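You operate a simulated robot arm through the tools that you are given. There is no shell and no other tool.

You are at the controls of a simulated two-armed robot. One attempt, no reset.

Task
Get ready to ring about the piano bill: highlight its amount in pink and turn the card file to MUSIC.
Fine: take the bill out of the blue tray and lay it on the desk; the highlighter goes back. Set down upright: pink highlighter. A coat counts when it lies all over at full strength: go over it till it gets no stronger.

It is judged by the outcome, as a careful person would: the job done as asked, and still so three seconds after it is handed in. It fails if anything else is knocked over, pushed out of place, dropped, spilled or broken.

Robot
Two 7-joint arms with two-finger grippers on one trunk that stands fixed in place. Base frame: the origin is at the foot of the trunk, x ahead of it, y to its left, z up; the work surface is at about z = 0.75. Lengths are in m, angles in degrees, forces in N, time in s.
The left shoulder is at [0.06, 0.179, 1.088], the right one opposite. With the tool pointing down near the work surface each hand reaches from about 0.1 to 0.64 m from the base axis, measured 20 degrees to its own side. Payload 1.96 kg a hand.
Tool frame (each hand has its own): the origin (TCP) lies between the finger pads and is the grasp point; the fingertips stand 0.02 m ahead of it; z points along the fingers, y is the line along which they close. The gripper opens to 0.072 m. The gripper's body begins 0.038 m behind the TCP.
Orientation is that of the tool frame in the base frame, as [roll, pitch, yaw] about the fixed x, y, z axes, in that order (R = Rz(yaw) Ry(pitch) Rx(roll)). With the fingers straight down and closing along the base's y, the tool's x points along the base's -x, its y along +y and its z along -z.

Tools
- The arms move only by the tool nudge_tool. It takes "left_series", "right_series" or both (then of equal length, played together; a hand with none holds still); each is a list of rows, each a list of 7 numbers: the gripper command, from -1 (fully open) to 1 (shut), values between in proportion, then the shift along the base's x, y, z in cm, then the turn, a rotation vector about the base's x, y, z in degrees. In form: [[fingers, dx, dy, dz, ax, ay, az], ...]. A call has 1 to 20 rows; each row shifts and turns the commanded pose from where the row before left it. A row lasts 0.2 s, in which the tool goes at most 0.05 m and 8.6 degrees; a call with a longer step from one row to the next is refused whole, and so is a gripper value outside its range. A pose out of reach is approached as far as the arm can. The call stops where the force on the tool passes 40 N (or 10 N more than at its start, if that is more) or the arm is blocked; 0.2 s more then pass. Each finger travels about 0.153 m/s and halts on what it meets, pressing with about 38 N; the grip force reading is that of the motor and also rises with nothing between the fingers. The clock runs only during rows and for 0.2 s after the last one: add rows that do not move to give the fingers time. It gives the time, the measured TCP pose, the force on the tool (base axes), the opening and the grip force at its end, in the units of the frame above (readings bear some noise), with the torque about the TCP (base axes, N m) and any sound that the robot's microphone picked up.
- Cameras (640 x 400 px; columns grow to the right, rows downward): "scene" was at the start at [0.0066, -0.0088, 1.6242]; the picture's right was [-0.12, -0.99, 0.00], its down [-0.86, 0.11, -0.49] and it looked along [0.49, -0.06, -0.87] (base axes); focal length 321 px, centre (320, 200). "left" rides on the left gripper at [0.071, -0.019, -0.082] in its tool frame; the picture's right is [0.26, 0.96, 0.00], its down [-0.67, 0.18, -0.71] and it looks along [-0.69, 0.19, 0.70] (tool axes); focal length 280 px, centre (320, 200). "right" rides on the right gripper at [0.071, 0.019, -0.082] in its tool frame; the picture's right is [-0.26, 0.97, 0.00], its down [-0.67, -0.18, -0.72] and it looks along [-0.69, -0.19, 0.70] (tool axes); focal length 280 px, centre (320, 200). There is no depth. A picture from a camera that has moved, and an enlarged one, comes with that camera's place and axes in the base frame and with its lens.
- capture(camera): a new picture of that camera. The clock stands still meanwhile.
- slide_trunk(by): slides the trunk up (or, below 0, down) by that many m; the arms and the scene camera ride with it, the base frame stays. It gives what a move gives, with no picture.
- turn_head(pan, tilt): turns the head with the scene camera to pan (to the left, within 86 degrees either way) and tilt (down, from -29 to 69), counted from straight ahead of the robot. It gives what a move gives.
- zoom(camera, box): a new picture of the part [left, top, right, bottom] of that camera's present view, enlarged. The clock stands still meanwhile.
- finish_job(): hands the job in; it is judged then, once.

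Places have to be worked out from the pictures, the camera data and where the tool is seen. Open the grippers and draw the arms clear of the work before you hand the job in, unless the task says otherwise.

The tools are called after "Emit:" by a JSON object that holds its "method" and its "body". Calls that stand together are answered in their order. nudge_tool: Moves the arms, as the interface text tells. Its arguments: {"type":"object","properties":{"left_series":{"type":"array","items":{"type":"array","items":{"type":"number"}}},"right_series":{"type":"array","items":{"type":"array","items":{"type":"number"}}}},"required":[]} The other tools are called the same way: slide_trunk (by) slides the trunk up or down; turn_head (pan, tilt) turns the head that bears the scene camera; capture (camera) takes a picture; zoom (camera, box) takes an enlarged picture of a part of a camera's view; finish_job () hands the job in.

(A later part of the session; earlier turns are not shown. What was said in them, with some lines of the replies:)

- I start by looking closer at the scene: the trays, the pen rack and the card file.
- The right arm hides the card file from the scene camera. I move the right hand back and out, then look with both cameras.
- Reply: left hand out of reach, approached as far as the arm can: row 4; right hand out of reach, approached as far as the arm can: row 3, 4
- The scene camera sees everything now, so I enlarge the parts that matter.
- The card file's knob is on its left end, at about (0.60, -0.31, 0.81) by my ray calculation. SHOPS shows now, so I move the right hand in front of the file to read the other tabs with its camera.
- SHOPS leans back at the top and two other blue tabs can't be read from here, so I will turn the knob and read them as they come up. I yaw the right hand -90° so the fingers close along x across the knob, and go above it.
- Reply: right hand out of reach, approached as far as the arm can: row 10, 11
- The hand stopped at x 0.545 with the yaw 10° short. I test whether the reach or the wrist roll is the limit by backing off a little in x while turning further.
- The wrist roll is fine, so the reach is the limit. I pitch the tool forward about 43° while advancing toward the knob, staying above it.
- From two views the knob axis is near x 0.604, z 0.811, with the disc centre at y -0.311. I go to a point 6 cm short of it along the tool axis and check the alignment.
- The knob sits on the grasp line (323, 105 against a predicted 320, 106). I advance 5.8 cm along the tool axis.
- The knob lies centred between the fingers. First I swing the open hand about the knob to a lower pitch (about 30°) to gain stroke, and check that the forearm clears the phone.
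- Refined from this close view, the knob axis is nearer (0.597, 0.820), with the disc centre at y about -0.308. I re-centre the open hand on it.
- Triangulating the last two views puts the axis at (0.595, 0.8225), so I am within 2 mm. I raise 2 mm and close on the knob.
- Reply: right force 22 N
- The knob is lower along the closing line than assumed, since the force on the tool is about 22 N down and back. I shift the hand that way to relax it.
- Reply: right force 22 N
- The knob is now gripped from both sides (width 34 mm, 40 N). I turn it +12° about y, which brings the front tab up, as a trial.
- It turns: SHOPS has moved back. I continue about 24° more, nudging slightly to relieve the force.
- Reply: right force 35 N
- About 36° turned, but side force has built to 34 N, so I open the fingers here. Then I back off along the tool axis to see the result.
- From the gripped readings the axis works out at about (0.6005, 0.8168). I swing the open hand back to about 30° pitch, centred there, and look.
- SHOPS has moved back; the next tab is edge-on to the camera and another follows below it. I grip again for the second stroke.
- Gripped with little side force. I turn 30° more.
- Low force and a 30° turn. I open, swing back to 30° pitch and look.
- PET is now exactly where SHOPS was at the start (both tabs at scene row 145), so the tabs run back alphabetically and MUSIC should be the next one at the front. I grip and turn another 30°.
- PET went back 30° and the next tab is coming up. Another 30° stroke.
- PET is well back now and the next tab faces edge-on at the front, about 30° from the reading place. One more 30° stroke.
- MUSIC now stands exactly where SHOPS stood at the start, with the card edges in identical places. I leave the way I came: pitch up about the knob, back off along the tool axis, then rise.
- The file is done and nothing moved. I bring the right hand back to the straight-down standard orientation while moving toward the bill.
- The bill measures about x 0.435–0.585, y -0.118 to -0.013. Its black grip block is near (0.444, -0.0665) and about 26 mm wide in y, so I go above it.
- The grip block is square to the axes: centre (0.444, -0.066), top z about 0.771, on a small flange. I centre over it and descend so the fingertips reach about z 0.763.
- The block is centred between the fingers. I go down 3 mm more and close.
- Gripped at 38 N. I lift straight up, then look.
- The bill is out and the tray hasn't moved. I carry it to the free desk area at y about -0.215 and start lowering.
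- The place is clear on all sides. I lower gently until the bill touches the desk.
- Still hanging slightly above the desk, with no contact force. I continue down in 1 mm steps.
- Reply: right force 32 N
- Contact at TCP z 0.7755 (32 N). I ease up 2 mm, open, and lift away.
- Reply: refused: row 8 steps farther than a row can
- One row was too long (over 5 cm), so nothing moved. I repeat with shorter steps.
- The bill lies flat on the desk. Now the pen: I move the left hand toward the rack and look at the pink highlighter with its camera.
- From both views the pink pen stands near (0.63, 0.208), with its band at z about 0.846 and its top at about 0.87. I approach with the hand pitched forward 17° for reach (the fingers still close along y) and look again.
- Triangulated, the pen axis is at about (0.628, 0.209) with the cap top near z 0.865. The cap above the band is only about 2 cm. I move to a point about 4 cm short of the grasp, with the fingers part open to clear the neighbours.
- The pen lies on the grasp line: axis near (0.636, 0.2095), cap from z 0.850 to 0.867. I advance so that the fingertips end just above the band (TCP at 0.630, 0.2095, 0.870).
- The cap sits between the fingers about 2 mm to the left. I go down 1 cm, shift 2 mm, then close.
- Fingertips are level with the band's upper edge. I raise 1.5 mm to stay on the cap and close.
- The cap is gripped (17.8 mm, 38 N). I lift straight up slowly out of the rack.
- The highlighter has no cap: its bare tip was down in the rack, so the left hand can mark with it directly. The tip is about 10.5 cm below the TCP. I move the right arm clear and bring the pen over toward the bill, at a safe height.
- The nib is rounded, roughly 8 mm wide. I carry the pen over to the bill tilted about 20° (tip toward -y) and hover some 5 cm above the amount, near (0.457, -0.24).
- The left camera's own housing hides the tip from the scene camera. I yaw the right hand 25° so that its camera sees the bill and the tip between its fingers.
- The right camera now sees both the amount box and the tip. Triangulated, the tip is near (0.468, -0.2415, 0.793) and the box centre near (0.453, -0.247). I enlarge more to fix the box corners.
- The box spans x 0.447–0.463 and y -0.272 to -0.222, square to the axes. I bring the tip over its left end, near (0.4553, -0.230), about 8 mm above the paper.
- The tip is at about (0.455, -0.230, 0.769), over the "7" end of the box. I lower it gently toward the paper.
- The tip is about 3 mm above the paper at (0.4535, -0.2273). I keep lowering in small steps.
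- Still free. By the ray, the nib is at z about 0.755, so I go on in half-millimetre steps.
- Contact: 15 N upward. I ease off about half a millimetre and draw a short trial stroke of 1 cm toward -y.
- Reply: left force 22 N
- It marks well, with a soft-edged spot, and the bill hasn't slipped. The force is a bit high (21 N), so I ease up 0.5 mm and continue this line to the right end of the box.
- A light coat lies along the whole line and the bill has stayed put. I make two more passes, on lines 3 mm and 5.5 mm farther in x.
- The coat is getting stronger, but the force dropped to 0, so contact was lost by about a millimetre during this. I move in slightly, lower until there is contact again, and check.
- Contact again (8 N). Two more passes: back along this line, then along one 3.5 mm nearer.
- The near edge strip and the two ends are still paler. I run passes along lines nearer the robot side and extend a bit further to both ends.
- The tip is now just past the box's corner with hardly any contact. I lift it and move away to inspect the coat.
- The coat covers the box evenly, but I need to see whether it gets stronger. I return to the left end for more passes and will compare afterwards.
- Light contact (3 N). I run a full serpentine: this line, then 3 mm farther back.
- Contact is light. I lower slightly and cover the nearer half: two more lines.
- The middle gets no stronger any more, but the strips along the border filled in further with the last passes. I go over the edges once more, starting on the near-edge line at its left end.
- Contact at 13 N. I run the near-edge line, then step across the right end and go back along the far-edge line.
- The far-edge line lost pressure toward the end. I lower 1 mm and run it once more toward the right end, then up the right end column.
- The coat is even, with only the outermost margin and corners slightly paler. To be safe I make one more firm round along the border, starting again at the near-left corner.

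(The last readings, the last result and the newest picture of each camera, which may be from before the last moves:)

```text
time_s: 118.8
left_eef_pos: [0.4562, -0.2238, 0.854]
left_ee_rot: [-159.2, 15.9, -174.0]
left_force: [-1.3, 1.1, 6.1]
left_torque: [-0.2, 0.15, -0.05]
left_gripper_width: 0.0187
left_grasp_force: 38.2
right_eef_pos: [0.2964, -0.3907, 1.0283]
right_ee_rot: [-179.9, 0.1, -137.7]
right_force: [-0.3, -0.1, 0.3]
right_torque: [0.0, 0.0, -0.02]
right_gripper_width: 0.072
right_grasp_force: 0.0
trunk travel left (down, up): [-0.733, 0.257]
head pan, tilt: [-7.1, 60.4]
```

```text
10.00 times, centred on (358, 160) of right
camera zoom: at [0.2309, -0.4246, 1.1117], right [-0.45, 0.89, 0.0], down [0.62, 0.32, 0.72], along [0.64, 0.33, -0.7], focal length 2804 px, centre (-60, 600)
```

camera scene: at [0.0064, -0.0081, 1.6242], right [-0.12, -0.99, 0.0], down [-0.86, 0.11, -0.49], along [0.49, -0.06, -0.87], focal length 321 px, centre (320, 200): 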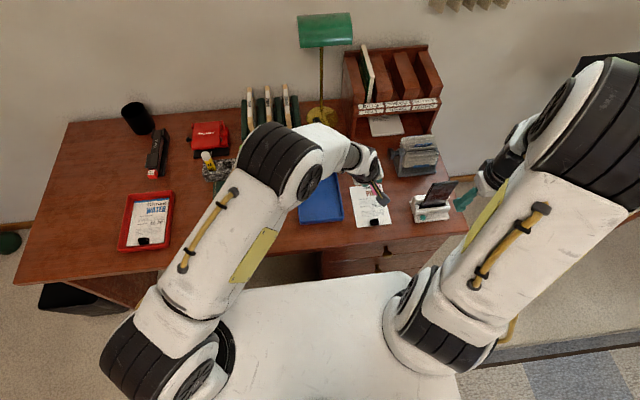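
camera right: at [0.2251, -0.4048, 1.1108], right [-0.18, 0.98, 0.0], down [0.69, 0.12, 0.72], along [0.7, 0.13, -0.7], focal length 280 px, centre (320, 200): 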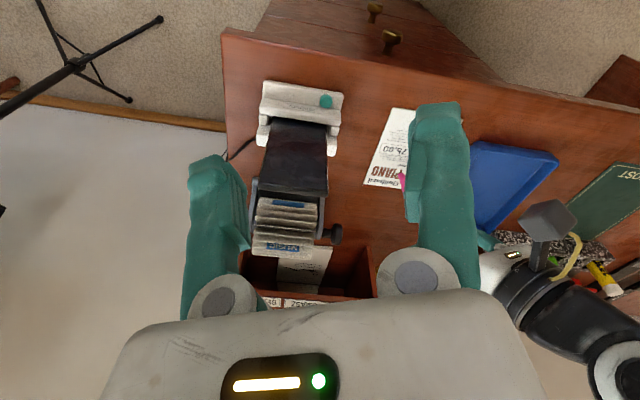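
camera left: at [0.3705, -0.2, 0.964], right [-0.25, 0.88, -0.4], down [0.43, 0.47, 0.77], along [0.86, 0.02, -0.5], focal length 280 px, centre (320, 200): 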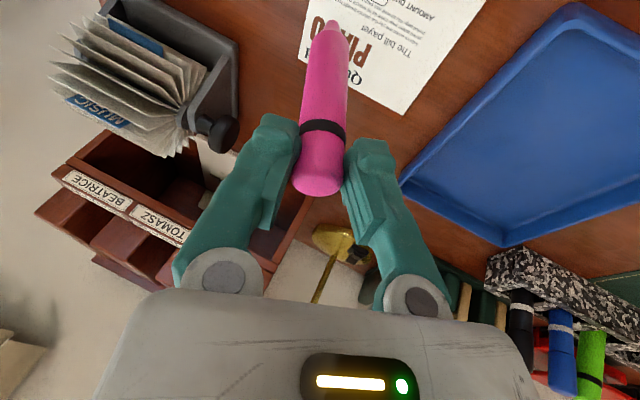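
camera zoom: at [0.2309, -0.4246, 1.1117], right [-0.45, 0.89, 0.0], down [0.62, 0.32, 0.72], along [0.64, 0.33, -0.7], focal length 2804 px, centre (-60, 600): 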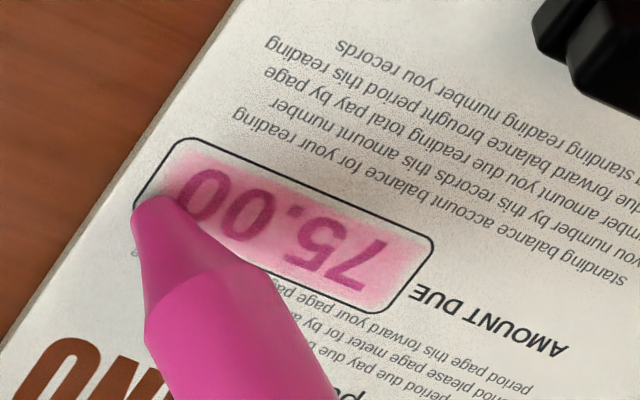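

Contact at 6 N, at the far-right corner. Now back along the far edge to the left end, then up the left end column.

Emit:
{"method": "nudge_tool", "body": {"left_series": [[0.8, 0.1, 0.2, 0, 0, 0, 0], [0.8, 0, 0.48, 0, 0, 0, 0], [0.8, 0, 0.48, 0, 0, 0, 0], [0.8, 0, 0.48, 0, 0, 0, 0], [0.8, 0, 0.48, 0, 0, 0, 0], [0.8, 0, 0.48, 0, 0, 0, 0], [0.8, 0, 0.48, 0, 0, 0, 0], [0.8, 0, 0.48, -0.03, 0, 0, 0], [0.8, 0, 0.48, -0.03, 0, 0, 0], [0.8, 0, 0.35, 0, 0, 0, 0], [0.8, -0.35, 0, -0.02, 0, 0, 0], [0.8, -0.35, 0, 0, 0, 0, 0], [0.8, -0.25, 0, 0, 0, 0, 0], [0.8, 0, 0, 0, 0, 0, 0]]}}

Emit:
{"method": "nudge_tool", "body": {"left_series": [[0.8, 0, 0, 1, 0, 0, 0], [0.8, 2, 2, 1.5, 0, 0, 0], [0.8, 2, 3, 1.5, 0, 0, 0], [0.8, 0, 2, 1, 0, 0, 0]]}}

Emit:
{"method": "zoom", "body": {"camera": "right", "box": [341, 152, 377, 174]}}

Emit:
{"method": "capture", "body": {"camera": "scene"}}

```text
time_s: 121.8
left_eef_pos: [0.4475, -0.1807, 0.8538]
left_ee_rot: [-159.2, 16.1, -174.0]
left_force: [1.6, 0.6, 3.4]
left_torque: [-0.13, -0.12, 0.04]
left_gripper_width: 0.0187
left_grasp_force: 38.1
right_eef_pos: [0.2967, -0.3902, 1.029]
right_ee_rot: [-180.0, 0.0, -137.8]
right_force: [-0.1, 0.1, -0.6]
right_torque: [0.01, -0.01, 0.0]
right_gripper_width: 0.0721
right_grasp_force: 0.1
trunk travel left (down, up): [-0.733, 0.257]
head pan, tilt: [-7.1, 60.4]
```

```text
time_s: 122.8
left_eef_pos: [0.4873, -0.1115, 0.905]
left_ee_rot: [-159.2, 16.0, -173.9]
left_force: [0.4, -0.2, 0.2]
left_torque: [0.0, 0.02, -0.02]
left_gripper_width: 0.0188
left_grasp_force: 38.4
right_eef_pos: [0.2966, -0.3889, 1.0305]
right_ee_rot: [180.0, 0.0, -137.8]
right_force: [1.0, 0.0, 0.2]
right_torque: [-0.04, 0.0, 0.01]
right_gripper_width: 0.0719
right_grasp_force: 0.1
trunk travel left (down, up): [-0.733, 0.257]
head pan, tilt: [-7.1, 60.4]
```

```text
16.00 times, centred on (359, 163) of right
camera zoom: at [0.2311, -0.4246, 1.1116], right [-0.45, 0.89, 0.0], down [0.62, 0.32, 0.72], along [0.64, 0.33, -0.7], focal length 4486 px, centre (-304, 792)
```

zoom: 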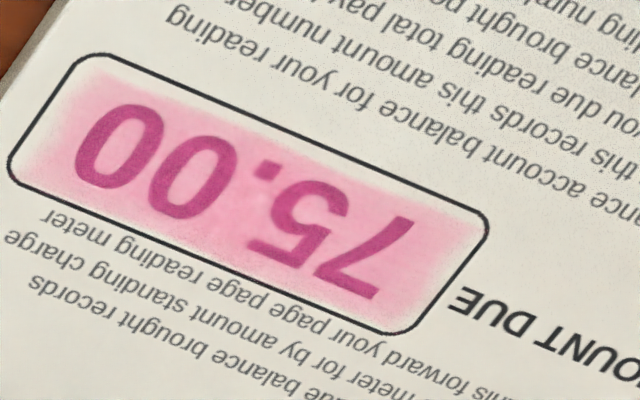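

```text
taken
camera scene: at [0.0059, -0.0085, 1.6242], right [-0.12, -0.99, 0.0], down [-0.86, 0.11, -0.49], along [0.49, -0.06, -0.87], focal length 321 px, centre (320, 200)
```

scene: 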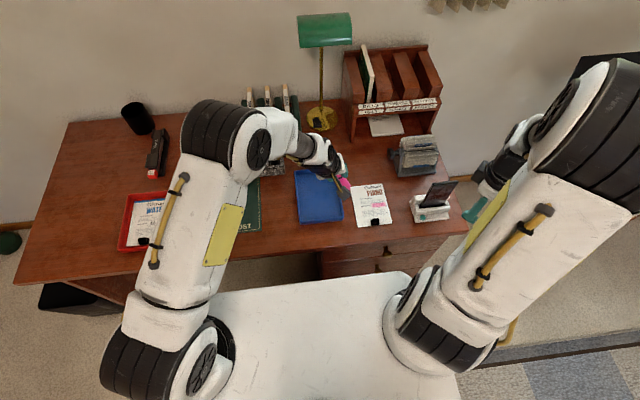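

The last round changed nothing, so the coat is at full strength. I lift the pen, untilt it and carry it back toward the rack.

Emit:
{"method": "nudge_tool", "body": {"left_series": [[0.8, 0, 1, 3, 0, 0, 0], [0.8, 0, 2.5, 3, 4, 0, 0], [0.8, 0, 3, 2.5, 4, 0, 0], [0.8, 0, 3, 2, 4, 0, 0], [0.8, 0, 3, 1, 4, 0, 0], [0.8, 1, 3, 0, 4, 0, 0], [0.8, 2, 3.5, 0, 0, 0, 0], [0.8, 2, 3.5, 0, 0, 0, 0], [0.8, 2, 3.5, 0, 0, 0, 0], [0.8, 2, 3.5, 0, 0, 0, 0], [0.8, 2, 2.5, 0, 0, 0, 0], [0.8, 0, 0, 0, 0, 0, 0]]}}

Emit:
{"method": "capture", "body": {"camera": "left"}}

Emit:
{"method": "zoom", "body": {"camera": "scene", "box": [160, 90, 320, 190]}}

```text
time_s: 125.4
left_eef_pos: [0.598, 0.2116, 1.0207]
left_ee_rot: [-180.0, 17.1, -179.9]
left_force: [-0.6, -0.1, -0.9]
left_torque: [0.02, 0.01, 0.0]
left_gripper_width: 0.0187
left_grasp_force: 38.1
right_eef_pos: [0.297, -0.3918, 1.0284]
right_ee_rot: [179.9, 0.1, -137.9]
right_force: [-1.0, 0.7, -0.1]
right_torque: [0.0, 0.0, -0.01]
right_gripper_width: 0.072
right_grasp_force: 0.1
trunk travel left (down, up): [-0.733, 0.257]
head pan, tilt: [-7.1, 60.4]
```

```text
taken
camera left: at [0.5075, 0.1924, 1.0794], right [-0.25, 0.96, -0.08], down [0.43, 0.18, 0.88], along [0.86, 0.19, -0.47], focal length 280 px, centre (320, 200)
```

left: 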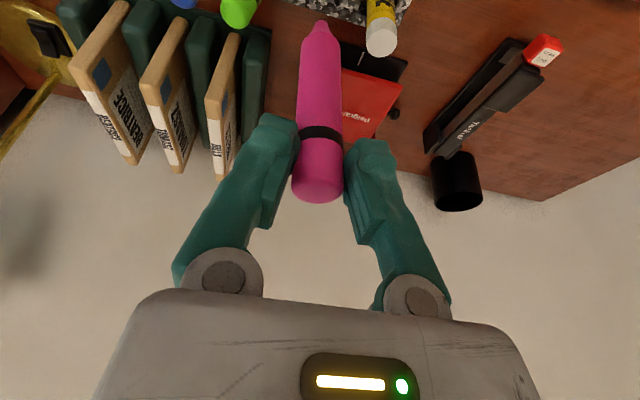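

```text
4.00 times, centred on (240, 140) of scene
camera zoom: at [0.0061, -0.0095, 1.6242], right [-0.12, -0.99, 0.0], down [-0.86, 0.11, -0.49], along [0.49, -0.06, -0.87], focal length 1283 px, centre (640, 440)
```

zoom: 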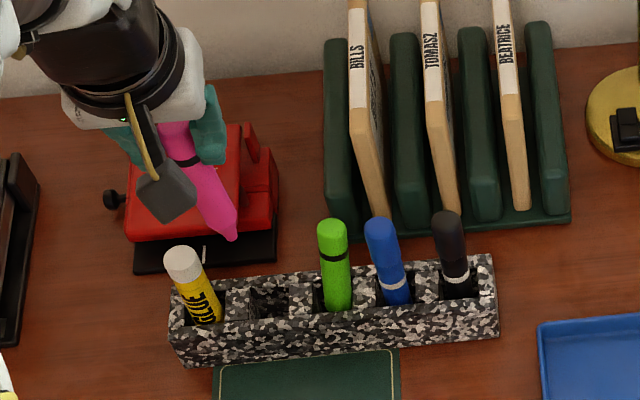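

The pen now leans about 3° (tip toward -y) in the grip after the writing. I rotate the hand +3° to make it upright and bring it over its empty slot, with the tip still above the rack.

Emit:
{"method": "nudge_tool", "body": {"left_series": [[0.8, 1, 0, -1, 3, 0, 0], [0.8, 1, -0.1, -2, 0, 0, 0], [0.8, 0.9, -0.1, -2, 0, 0, 0], [0.8, 0, 0, -1.5, 0, 0, 0], [0.8, 0, 0, 0, 0, 0, 0]]}}

Emit:
{"method": "zoom", "body": {"camera": "left", "box": [240, 0, 400, 100]}}

Emit:
{"method": "zoom", "body": {"camera": "scene", "box": [190, 120, 290, 190]}}

```text
time_s: 126.6
left_eef_pos: [0.6282, 0.2066, 0.9539]
left_ee_rot: [176.8, 17.1, 179.1]
left_force: [-0.1, -0.5, -0.3]
left_torque: [0.03, -0.02, -0.01]
left_gripper_width: 0.0188
left_grasp_force: 37.8
right_eef_pos: [0.2974, -0.3905, 1.029]
right_ee_rot: [179.9, 0.0, -138.0]
right_force: [-0.4, 0.3, -0.5]
right_torque: [0.01, 0.0, -0.01]
right_gripper_width: 0.0722
right_grasp_force: 0.0
trunk travel left (down, up): [-0.733, 0.257]
head pan, tilt: [-7.1, 60.4]
```

```text
4.00 times, centred on (320, 50) of left
camera zoom: at [0.5369, 0.1851, 1.0112], right [-0.25, 0.97, -0.03], down [0.43, 0.14, 0.89], along [0.86, 0.21, -0.45], focal length 1122 px, centre (320, 800)
```

zoom: 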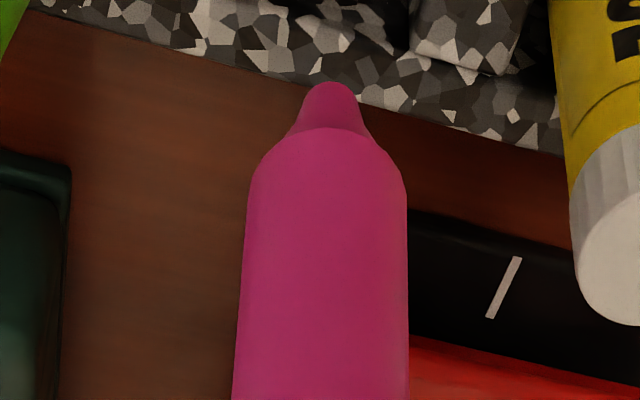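

```text
5.71 times, centred on (240, 155) of scene
camera zoom: at [0.0065, -0.0087, 1.6242], right [-0.12, -0.99, 0.0], down [-0.86, 0.11, -0.49], along [0.49, -0.06, -0.87], focal length 1832 px, centre (777, 457)
```

zoom: 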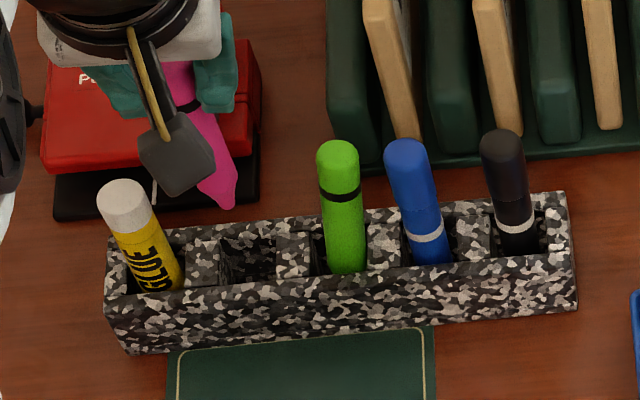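

The tip is at (0.626, 0.205), right over the centre of the 30 mm slot (about 0.6265, 0.2065). I lower in steps, watching the force.

Emit:
{"method": "nudge_tool", "body": {"left_series": [[0.8, 0, 0.1, -1.5, 0, 0, 0], [0.8, 0, 0, -1.5, 0, 0, 0], [0.8, 0, 0, -1.5, 0, 0, 0], [0.8, 0, 0, -1, 0, 0, 0], [0.8, 0, 0, 0, 0, 0, 0]]}}

Emit:
{"method": "zoom", "body": {"camera": "scene", "box": [190, 120, 290, 190]}}

Emit:
{"method": "zoom", "body": {"camera": "left", "box": [240, 0, 400, 100]}}

```text
time_s: 127.8
left_eef_pos: [0.6268, 0.2082, 0.8984]
left_ee_rot: [176.8, 17.0, 179.1]
left_force: [-0.4, 0.0, 0.1]
left_torque: [-0.03, -0.03, 0.01]
left_gripper_width: 0.0186
left_grasp_force: 38.1
right_eef_pos: [0.2981, -0.3898, 1.0283]
right_ee_rot: [180.0, 0.1, -137.8]
right_force: [-0.8, 0.2, 0.1]
right_torque: [-0.01, 0.01, -0.03]
right_gripper_width: 0.0719
right_grasp_force: 0.1
trunk travel left (down, up): [-0.733, 0.257]
head pan, tilt: [-7.1, 60.4]
```

```text
5.71 times, centred on (240, 155) of scene
camera zoom: at [0.0065, -0.009, 1.6242], right [-0.12, -0.99, 0.0], down [-0.86, 0.11, -0.49], along [0.49, -0.06, -0.87], focal length 1832 px, centre (777, 457)
```

zoom: 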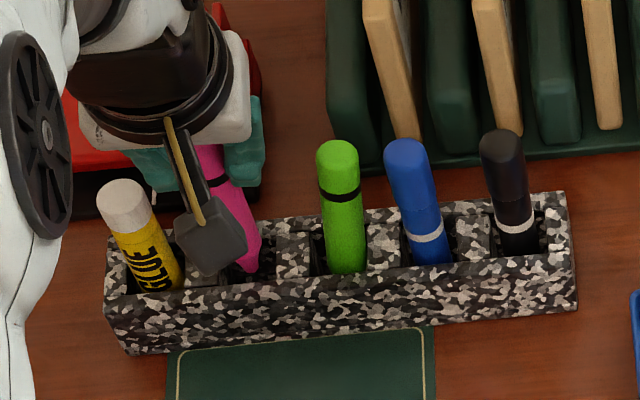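

```text
4.00 times, centred on (320, 50) of left
camera zoom: at [0.5355, 0.1854, 0.9558], right [-0.25, 0.97, -0.03], down [0.43, 0.14, 0.89], along [0.86, 0.21, -0.45], focal length 1122 px, centre (320, 800)
```

zoom: 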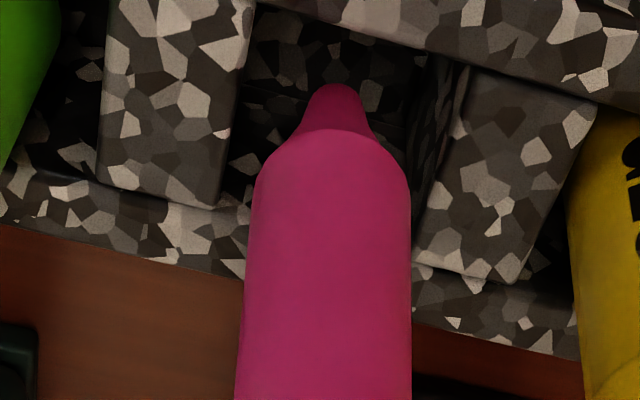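

The nib is in the slot, centred between the dividers. I continue down.

Emit:
{"method": "nudge_tool", "body": {"left_series": [[0.8, 0, 0, -1, 0, 0, 0], [0.8, 0, 0, -1, 0, 0, 0], [0.8, 0, 0, -0.5, 0, 0, 0], [0.8, 0, 0, -0.3, 0, 0, 0], [0.8, 0, 0, 0, 0, 0, 0]]}}

Emit:
{"method": "zoom", "body": {"camera": "left", "box": [220, 0, 420, 140]}}

Emit:
{"method": "zoom", "body": {"camera": "scene", "box": [190, 120, 290, 190]}}

```text
time_s: 129.0
left_eef_pos: [0.6259, 0.2094, 0.8705]
left_ee_rot: [176.7, 17.0, 179.1]
left_force: [0.1, -0.2, -0.2]
left_torque: [0.04, -0.01, -0.02]
left_gripper_width: 0.0186
left_grasp_force: 38.1
right_eef_pos: [0.2986, -0.3899, 1.0288]
right_ee_rot: [180.0, -0.1, -137.7]
right_force: [0.2, 0.5, 0.4]
right_torque: [-0.01, -0.01, 0.0]
right_gripper_width: 0.0722
right_grasp_force: 0.1
trunk travel left (down, up): [-0.733, 0.257]
head pan, tilt: [-7.1, 60.4]
```

```text
2.86 times, centred on (320, 70) of left
camera zoom: at [0.5354, 0.1869, 0.9276], right [-0.25, 0.97, -0.03], down [0.43, 0.14, 0.89], along [0.86, 0.21, -0.46], focal length 801 px, centre (320, 571)
```

zoom: 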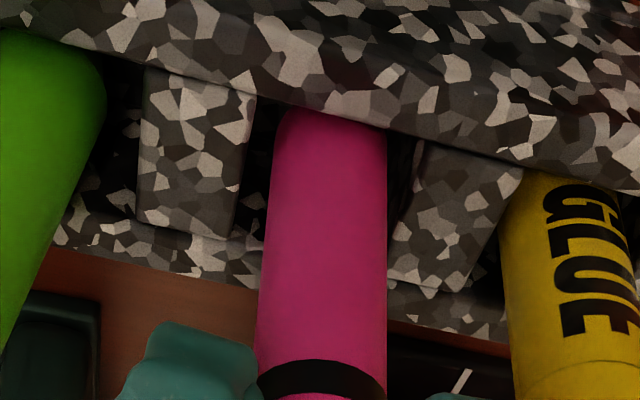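

```text
5.71 times, centred on (240, 155) of scene
camera zoom: at [0.0066, -0.0089, 1.6242], right [-0.12, -0.99, 0.0], down [-0.86, 0.11, -0.49], along [0.49, -0.06, -0.87], focal length 1832 px, centre (777, 457)
```

zoom: 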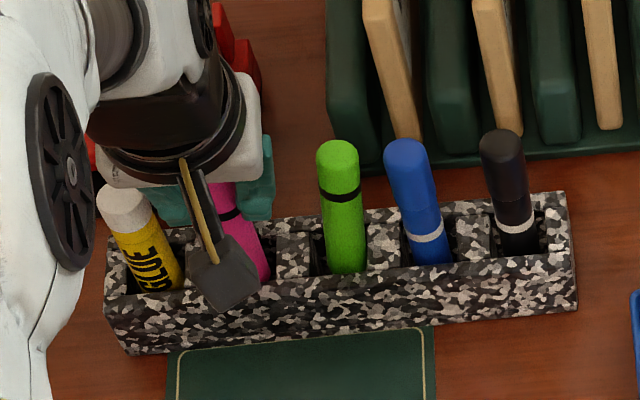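

Inside the slot with no side force. I lower in small steps until it rests on the bottom.

Emit:
{"method": "nudge_tool", "body": {"left_series": [[0.8, 0, 0, -0.2, 0, 0, 0], [0.8, 0, 0, -0.15, 0, 0, 0], [0.8, 0, 0, 0, 0, 0, 0]]}}

Emit:
{"method": "nudge_tool", "body": {"left_series": [[0.8, 0, 0, -0.15, 0, 0, 0], [0.8, 0, 0, 0, 0, 0, 0]]}}

```text
time_s: 129.8
left_eef_pos: [0.6252, 0.2088, 0.8677]
left_ee_rot: [176.8, 17.0, 179.1]
left_force: [-0.1, -0.2, 1.3]
left_torque: [-0.01, 0.0, 0.0]
left_gripper_width: 0.0185
left_grasp_force: 38.0
right_eef_pos: [0.2979, -0.3899, 1.0295]
right_ee_rot: [179.9, 0.1, -137.8]
right_force: [0.3, 0.4, -0.2]
right_torque: [0.01, 0.01, 0.02]
right_gripper_width: 0.0721
right_grasp_force: 0.0
trunk travel left (down, up): [-0.733, 0.257]
head pan, tilt: [-7.1, 60.4]
```

```text
time_s: 130.4
left_eef_pos: [0.6264, 0.208, 0.8676]
left_ee_rot: [176.7, 17.2, 179.0]
left_force: [1.1, 0.1, 5.5]
left_torque: [-0.03, -0.16, 0.0]
left_gripper_width: 0.0189
left_grasp_force: 37.9
right_eef_pos: [0.2967, -0.3903, 1.0289]
right_ee_rot: [180.0, 0.1, -137.8]
right_force: [1.2, -0.9, -0.5]
right_torque: [-0.01, 0.04, -0.01]
right_gripper_width: 0.0722
right_grasp_force: 0.2
trunk travel left (down, up): [-0.733, 0.257]
head pan, tilt: [-7.1, 60.4]
```

The pen rests on the slot floor (5.5 N). I open part way, then withdraw up along the tool axis.

Emit:
{"method": "nudge_tool", "body": {"left_series": [[0.3, 0, 0, 0, 0, 0, 0], [-0.1, 0, 0, 0, 0, 0, 0], [-0.2, 0, 0, 0, 0, 0, 0], [-0.2, 0, 0, 0, 0, 0, 0]]}}

Emit:
{"method": "zoom", "body": {"camera": "left", "box": [220, 40, 420, 180]}}

```text
time_s: 131.4
left_eef_pos: [0.6263, 0.2093, 0.867]
left_ee_rot: [176.9, 17.0, 179.1]
left_force: [-0.2, -1.0, -0.3]
left_torque: [0.02, 0.02, -0.01]
left_gripper_width: 0.0432
left_grasp_force: 0.0
right_eef_pos: [0.2981, -0.3897, 1.0291]
right_ee_rot: [180.0, 0.1, -137.8]
right_force: [-0.4, -1.1, 0.4]
right_torque: [-0.03, 0.01, 0.02]
right_gripper_width: 0.0722
right_grasp_force: 0.0
trunk travel left (down, up): [-0.733, 0.257]
head pan, tilt: [-7.1, 60.4]
```

```text
2.86 times, centred on (320, 110) of left
camera zoom: at [0.5355, 0.186, 0.9235], right [-0.25, 0.97, -0.03], down [0.43, 0.14, 0.89], along [0.86, 0.21, -0.45], focal length 801 px, centre (320, 457)
```

zoom: 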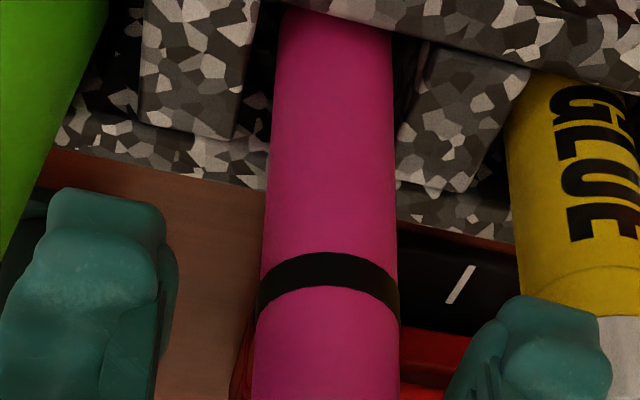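

The fingers are clear on both sides and the pen stands upright. I withdraw upward along the tool axis.

Emit:
{"method": "nudge_tool", "body": {"left_series": [[-0.2, -0.4, 0, 1.4, 0, 0, 0], [-0.2, -0.6, 0, 2, 0, 0, 0], [-0.2, -0.7, 0, 2.5, 0, 0, 0], [-0.2, -2, 0, 3, 0, 0, 0], [-0.2, -3, 0, 2, 0, 0, 0], [-0.2, -4, 0.5, 2, 0, 4, 0], [-0.2, -4, 0.5, 1, 0, 6, 0], [-1, -4, 0.5, 0, 0, 7, 0], [-1, -4, 0.5, 0, -3, 0, 0], [-1, -3, 1, 0, 0, 0, 0]]}}

Emit:
{"method": "capture", "body": {"camera": "scene"}}

Emit:
{"method": "zoom", "body": {"camera": "scene", "box": [190, 120, 290, 190]}}

Emit:
{"method": "capture", "body": {"camera": "left"}}

```text
time_s: 133.6
left_eef_pos: [0.366, 0.2387, 1.0045]
left_ee_rot: [-180.0, 0.1, 179.1]
left_force: [-1.5, 1.8, 0.2]
left_torque: [-0.02, 0.01, 0.01]
left_gripper_width: 0.0719
left_grasp_force: 0.0
right_eef_pos: [0.297, -0.3907, 1.0282]
right_ee_rot: [179.9, 0.2, -137.9]
right_force: [-0.3, 0.4, 0.4]
right_torque: [0.0, -0.01, 0.0]
right_gripper_width: 0.0718
right_grasp_force: 0.0
trunk travel left (down, up): [-0.733, 0.257]
head pan, tilt: [-7.1, 60.4]
```

```text
taken
camera scene: at [0.0057, -0.0089, 1.6242], right [-0.12, -0.99, 0.0], down [-0.86, 0.11, -0.49], along [0.49, -0.06, -0.87], focal length 321 px, centre (320, 200)
```

scene: 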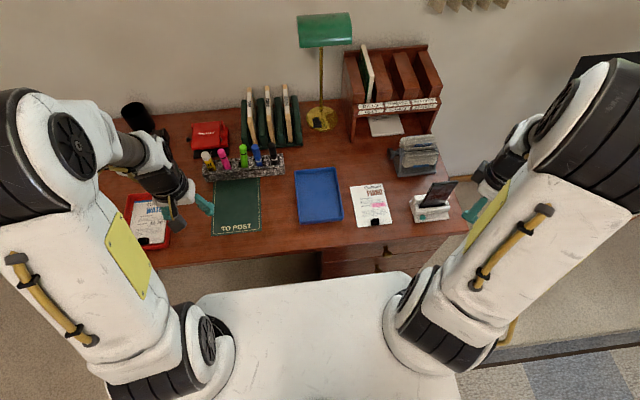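

```text
5.71 times, centred on (240, 155) of scene
camera zoom: at [0.0057, -0.0089, 1.6242], right [-0.12, -0.99, 0.0], down [-0.86, 0.11, -0.49], along [0.49, -0.06, -0.87], focal length 1832 px, centre (777, 457)
```

zoom: 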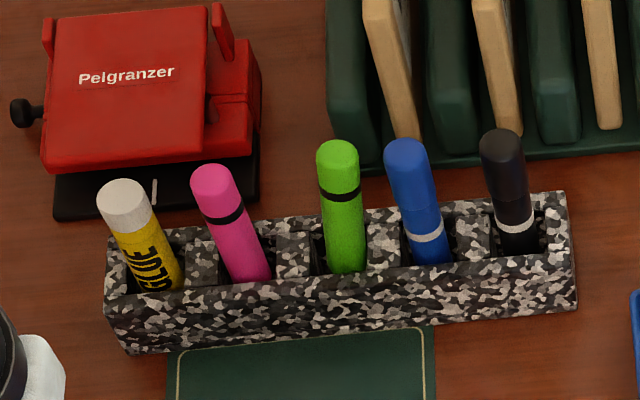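

```text
taken
camera left: at [0.2956, 0.2207, 1.0871], right [-0.25, 0.97, 0.0], down [0.68, 0.17, 0.72], along [0.69, 0.18, -0.7], focal length 280 px, centre (320, 200)
```

left: 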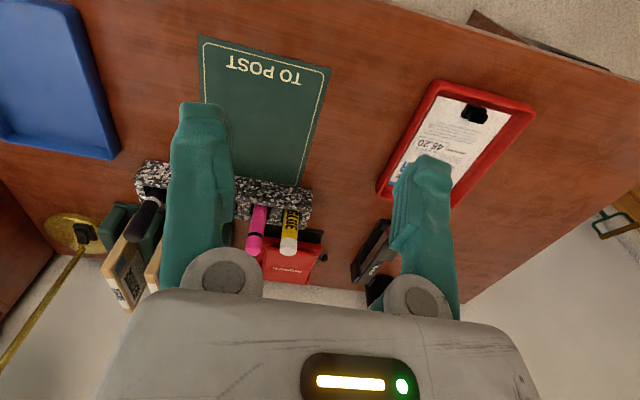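

The highlighter stands upright in its own slot again and the neighbours are undisturbed. I draw both arms back and do a last check of the card file and the bill.

Emit:
{"method": "nudge_tool", "body": {"left_series": [[-1, -3, 0, 3, 0, 0, 0], [-1, -3, 0, 3, 0, 0, 0], [-1, -3, 0, 2, 0, 0, 0], [-1, 0, 0, 0, 0, 0, 0]], "right_series": [[-1, -1, 1, 2, 0, 0, -8], [-1, -1, 2, 2, 0, 0, -8], [-1, 0, 2, 2, 0, 0, -8], [-1, 0, 0, 0, 0, 0, 0]]}}

Emit:
{"method": "capture", "body": {"camera": "scene"}}

Emit:
{"method": "zoom", "body": {"camera": "scene", "box": [370, 110, 470, 190]}}

Emit:
{"method": "zoom", "body": {"camera": "scene", "box": [280, 150, 440, 250]}}

```text
time_s: 134.6
left_eef_pos: [0.2767, 0.2369, 1.083]
left_ee_rot: [-180.0, 0.0, 179.2]
left_force: [0.1, 0.2, -0.1]
left_torque: [0.04, 0.0, -0.02]
left_gripper_width: 0.072
left_grasp_force: 0.0
right_eef_pos: [0.2789, -0.3405, 1.0894]
right_ee_rot: [180.0, 0.0, -161.9]
right_force: [0.0, 1.0, 0.1]
right_torque: [0.01, 0.02, -0.02]
right_gripper_width: 0.0721
right_grasp_force: 0.1
trunk travel left (down, up): [-0.733, 0.257]
head pan, tilt: [-7.1, 60.4]
```

```text
taken
camera scene: at [0.0075, -0.0093, 1.6242], right [-0.12, -0.99, 0.0], down [-0.86, 0.11, -0.49], along [0.49, -0.06, -0.87], focal length 321 px, centre (320, 200)
```

scene: 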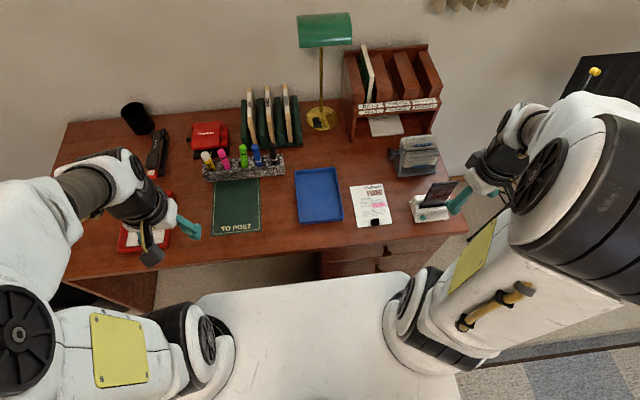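

```text
5.00 times, centred on (420, 150) of scene
camera zoom: at [0.0075, -0.0093, 1.6242], right [-0.12, -0.99, 0.0], down [-0.86, 0.11, -0.49], along [0.49, -0.06, -0.87], focal length 1604 px, centre (-180, 450)
```

zoom: 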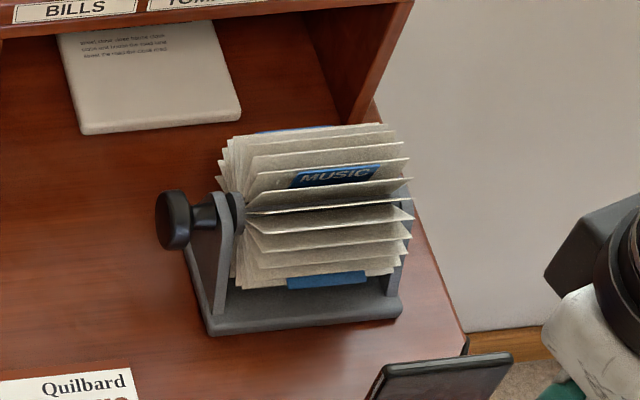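

```text
4.00 times, centred on (360, 200) of scene
camera zoom: at [0.0075, -0.0093, 1.6242], right [-0.12, -0.99, 0.0], down [-0.86, 0.11, -0.49], along [0.49, -0.06, -0.87], focal length 1283 px, centre (160, 200)
```

zoom: 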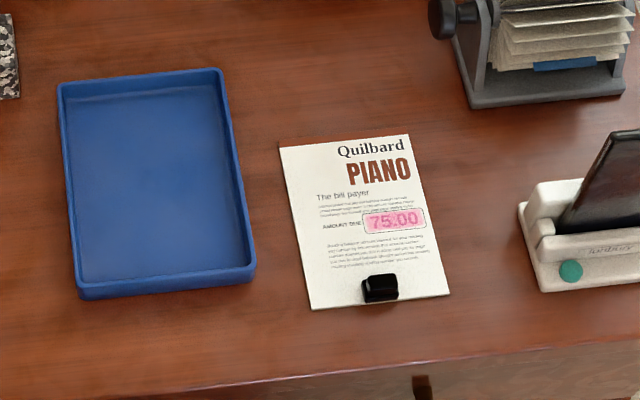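

Everything checks out. MUSIC stands where SHOPS stood and the amount is fully pink. The bill lies on the desk, the highlighter is back upright, the tray and phone are undisturbed, and both arms are clear with open grippers. I hand the job in.

Emit:
{"method": "finish_job", "body": {}}

```text
The job is handed in.
```

The piano bill is ready to ring about: its amount is highlighted in pink and the card file is turned to MUSIC. The job is handed in.

- **Bill:** it is out of the blue tray and lies flat on the desk, to the right of the tray. The 75.00 box is pink all over. I kept going over it until another round made no visible difference. A thin margin just inside the box line still looks a little paler, and more passes did not change it.
- **Card file:** the MUSIC tab now stands in the same place SHOPS stood at the start.
- **Pink highlighter:** it stands upright in its own slot in the rack again, leaning very slightly.

Nothing else looked out of place in the last pictures. Both arms are drawn back with the grippers open.
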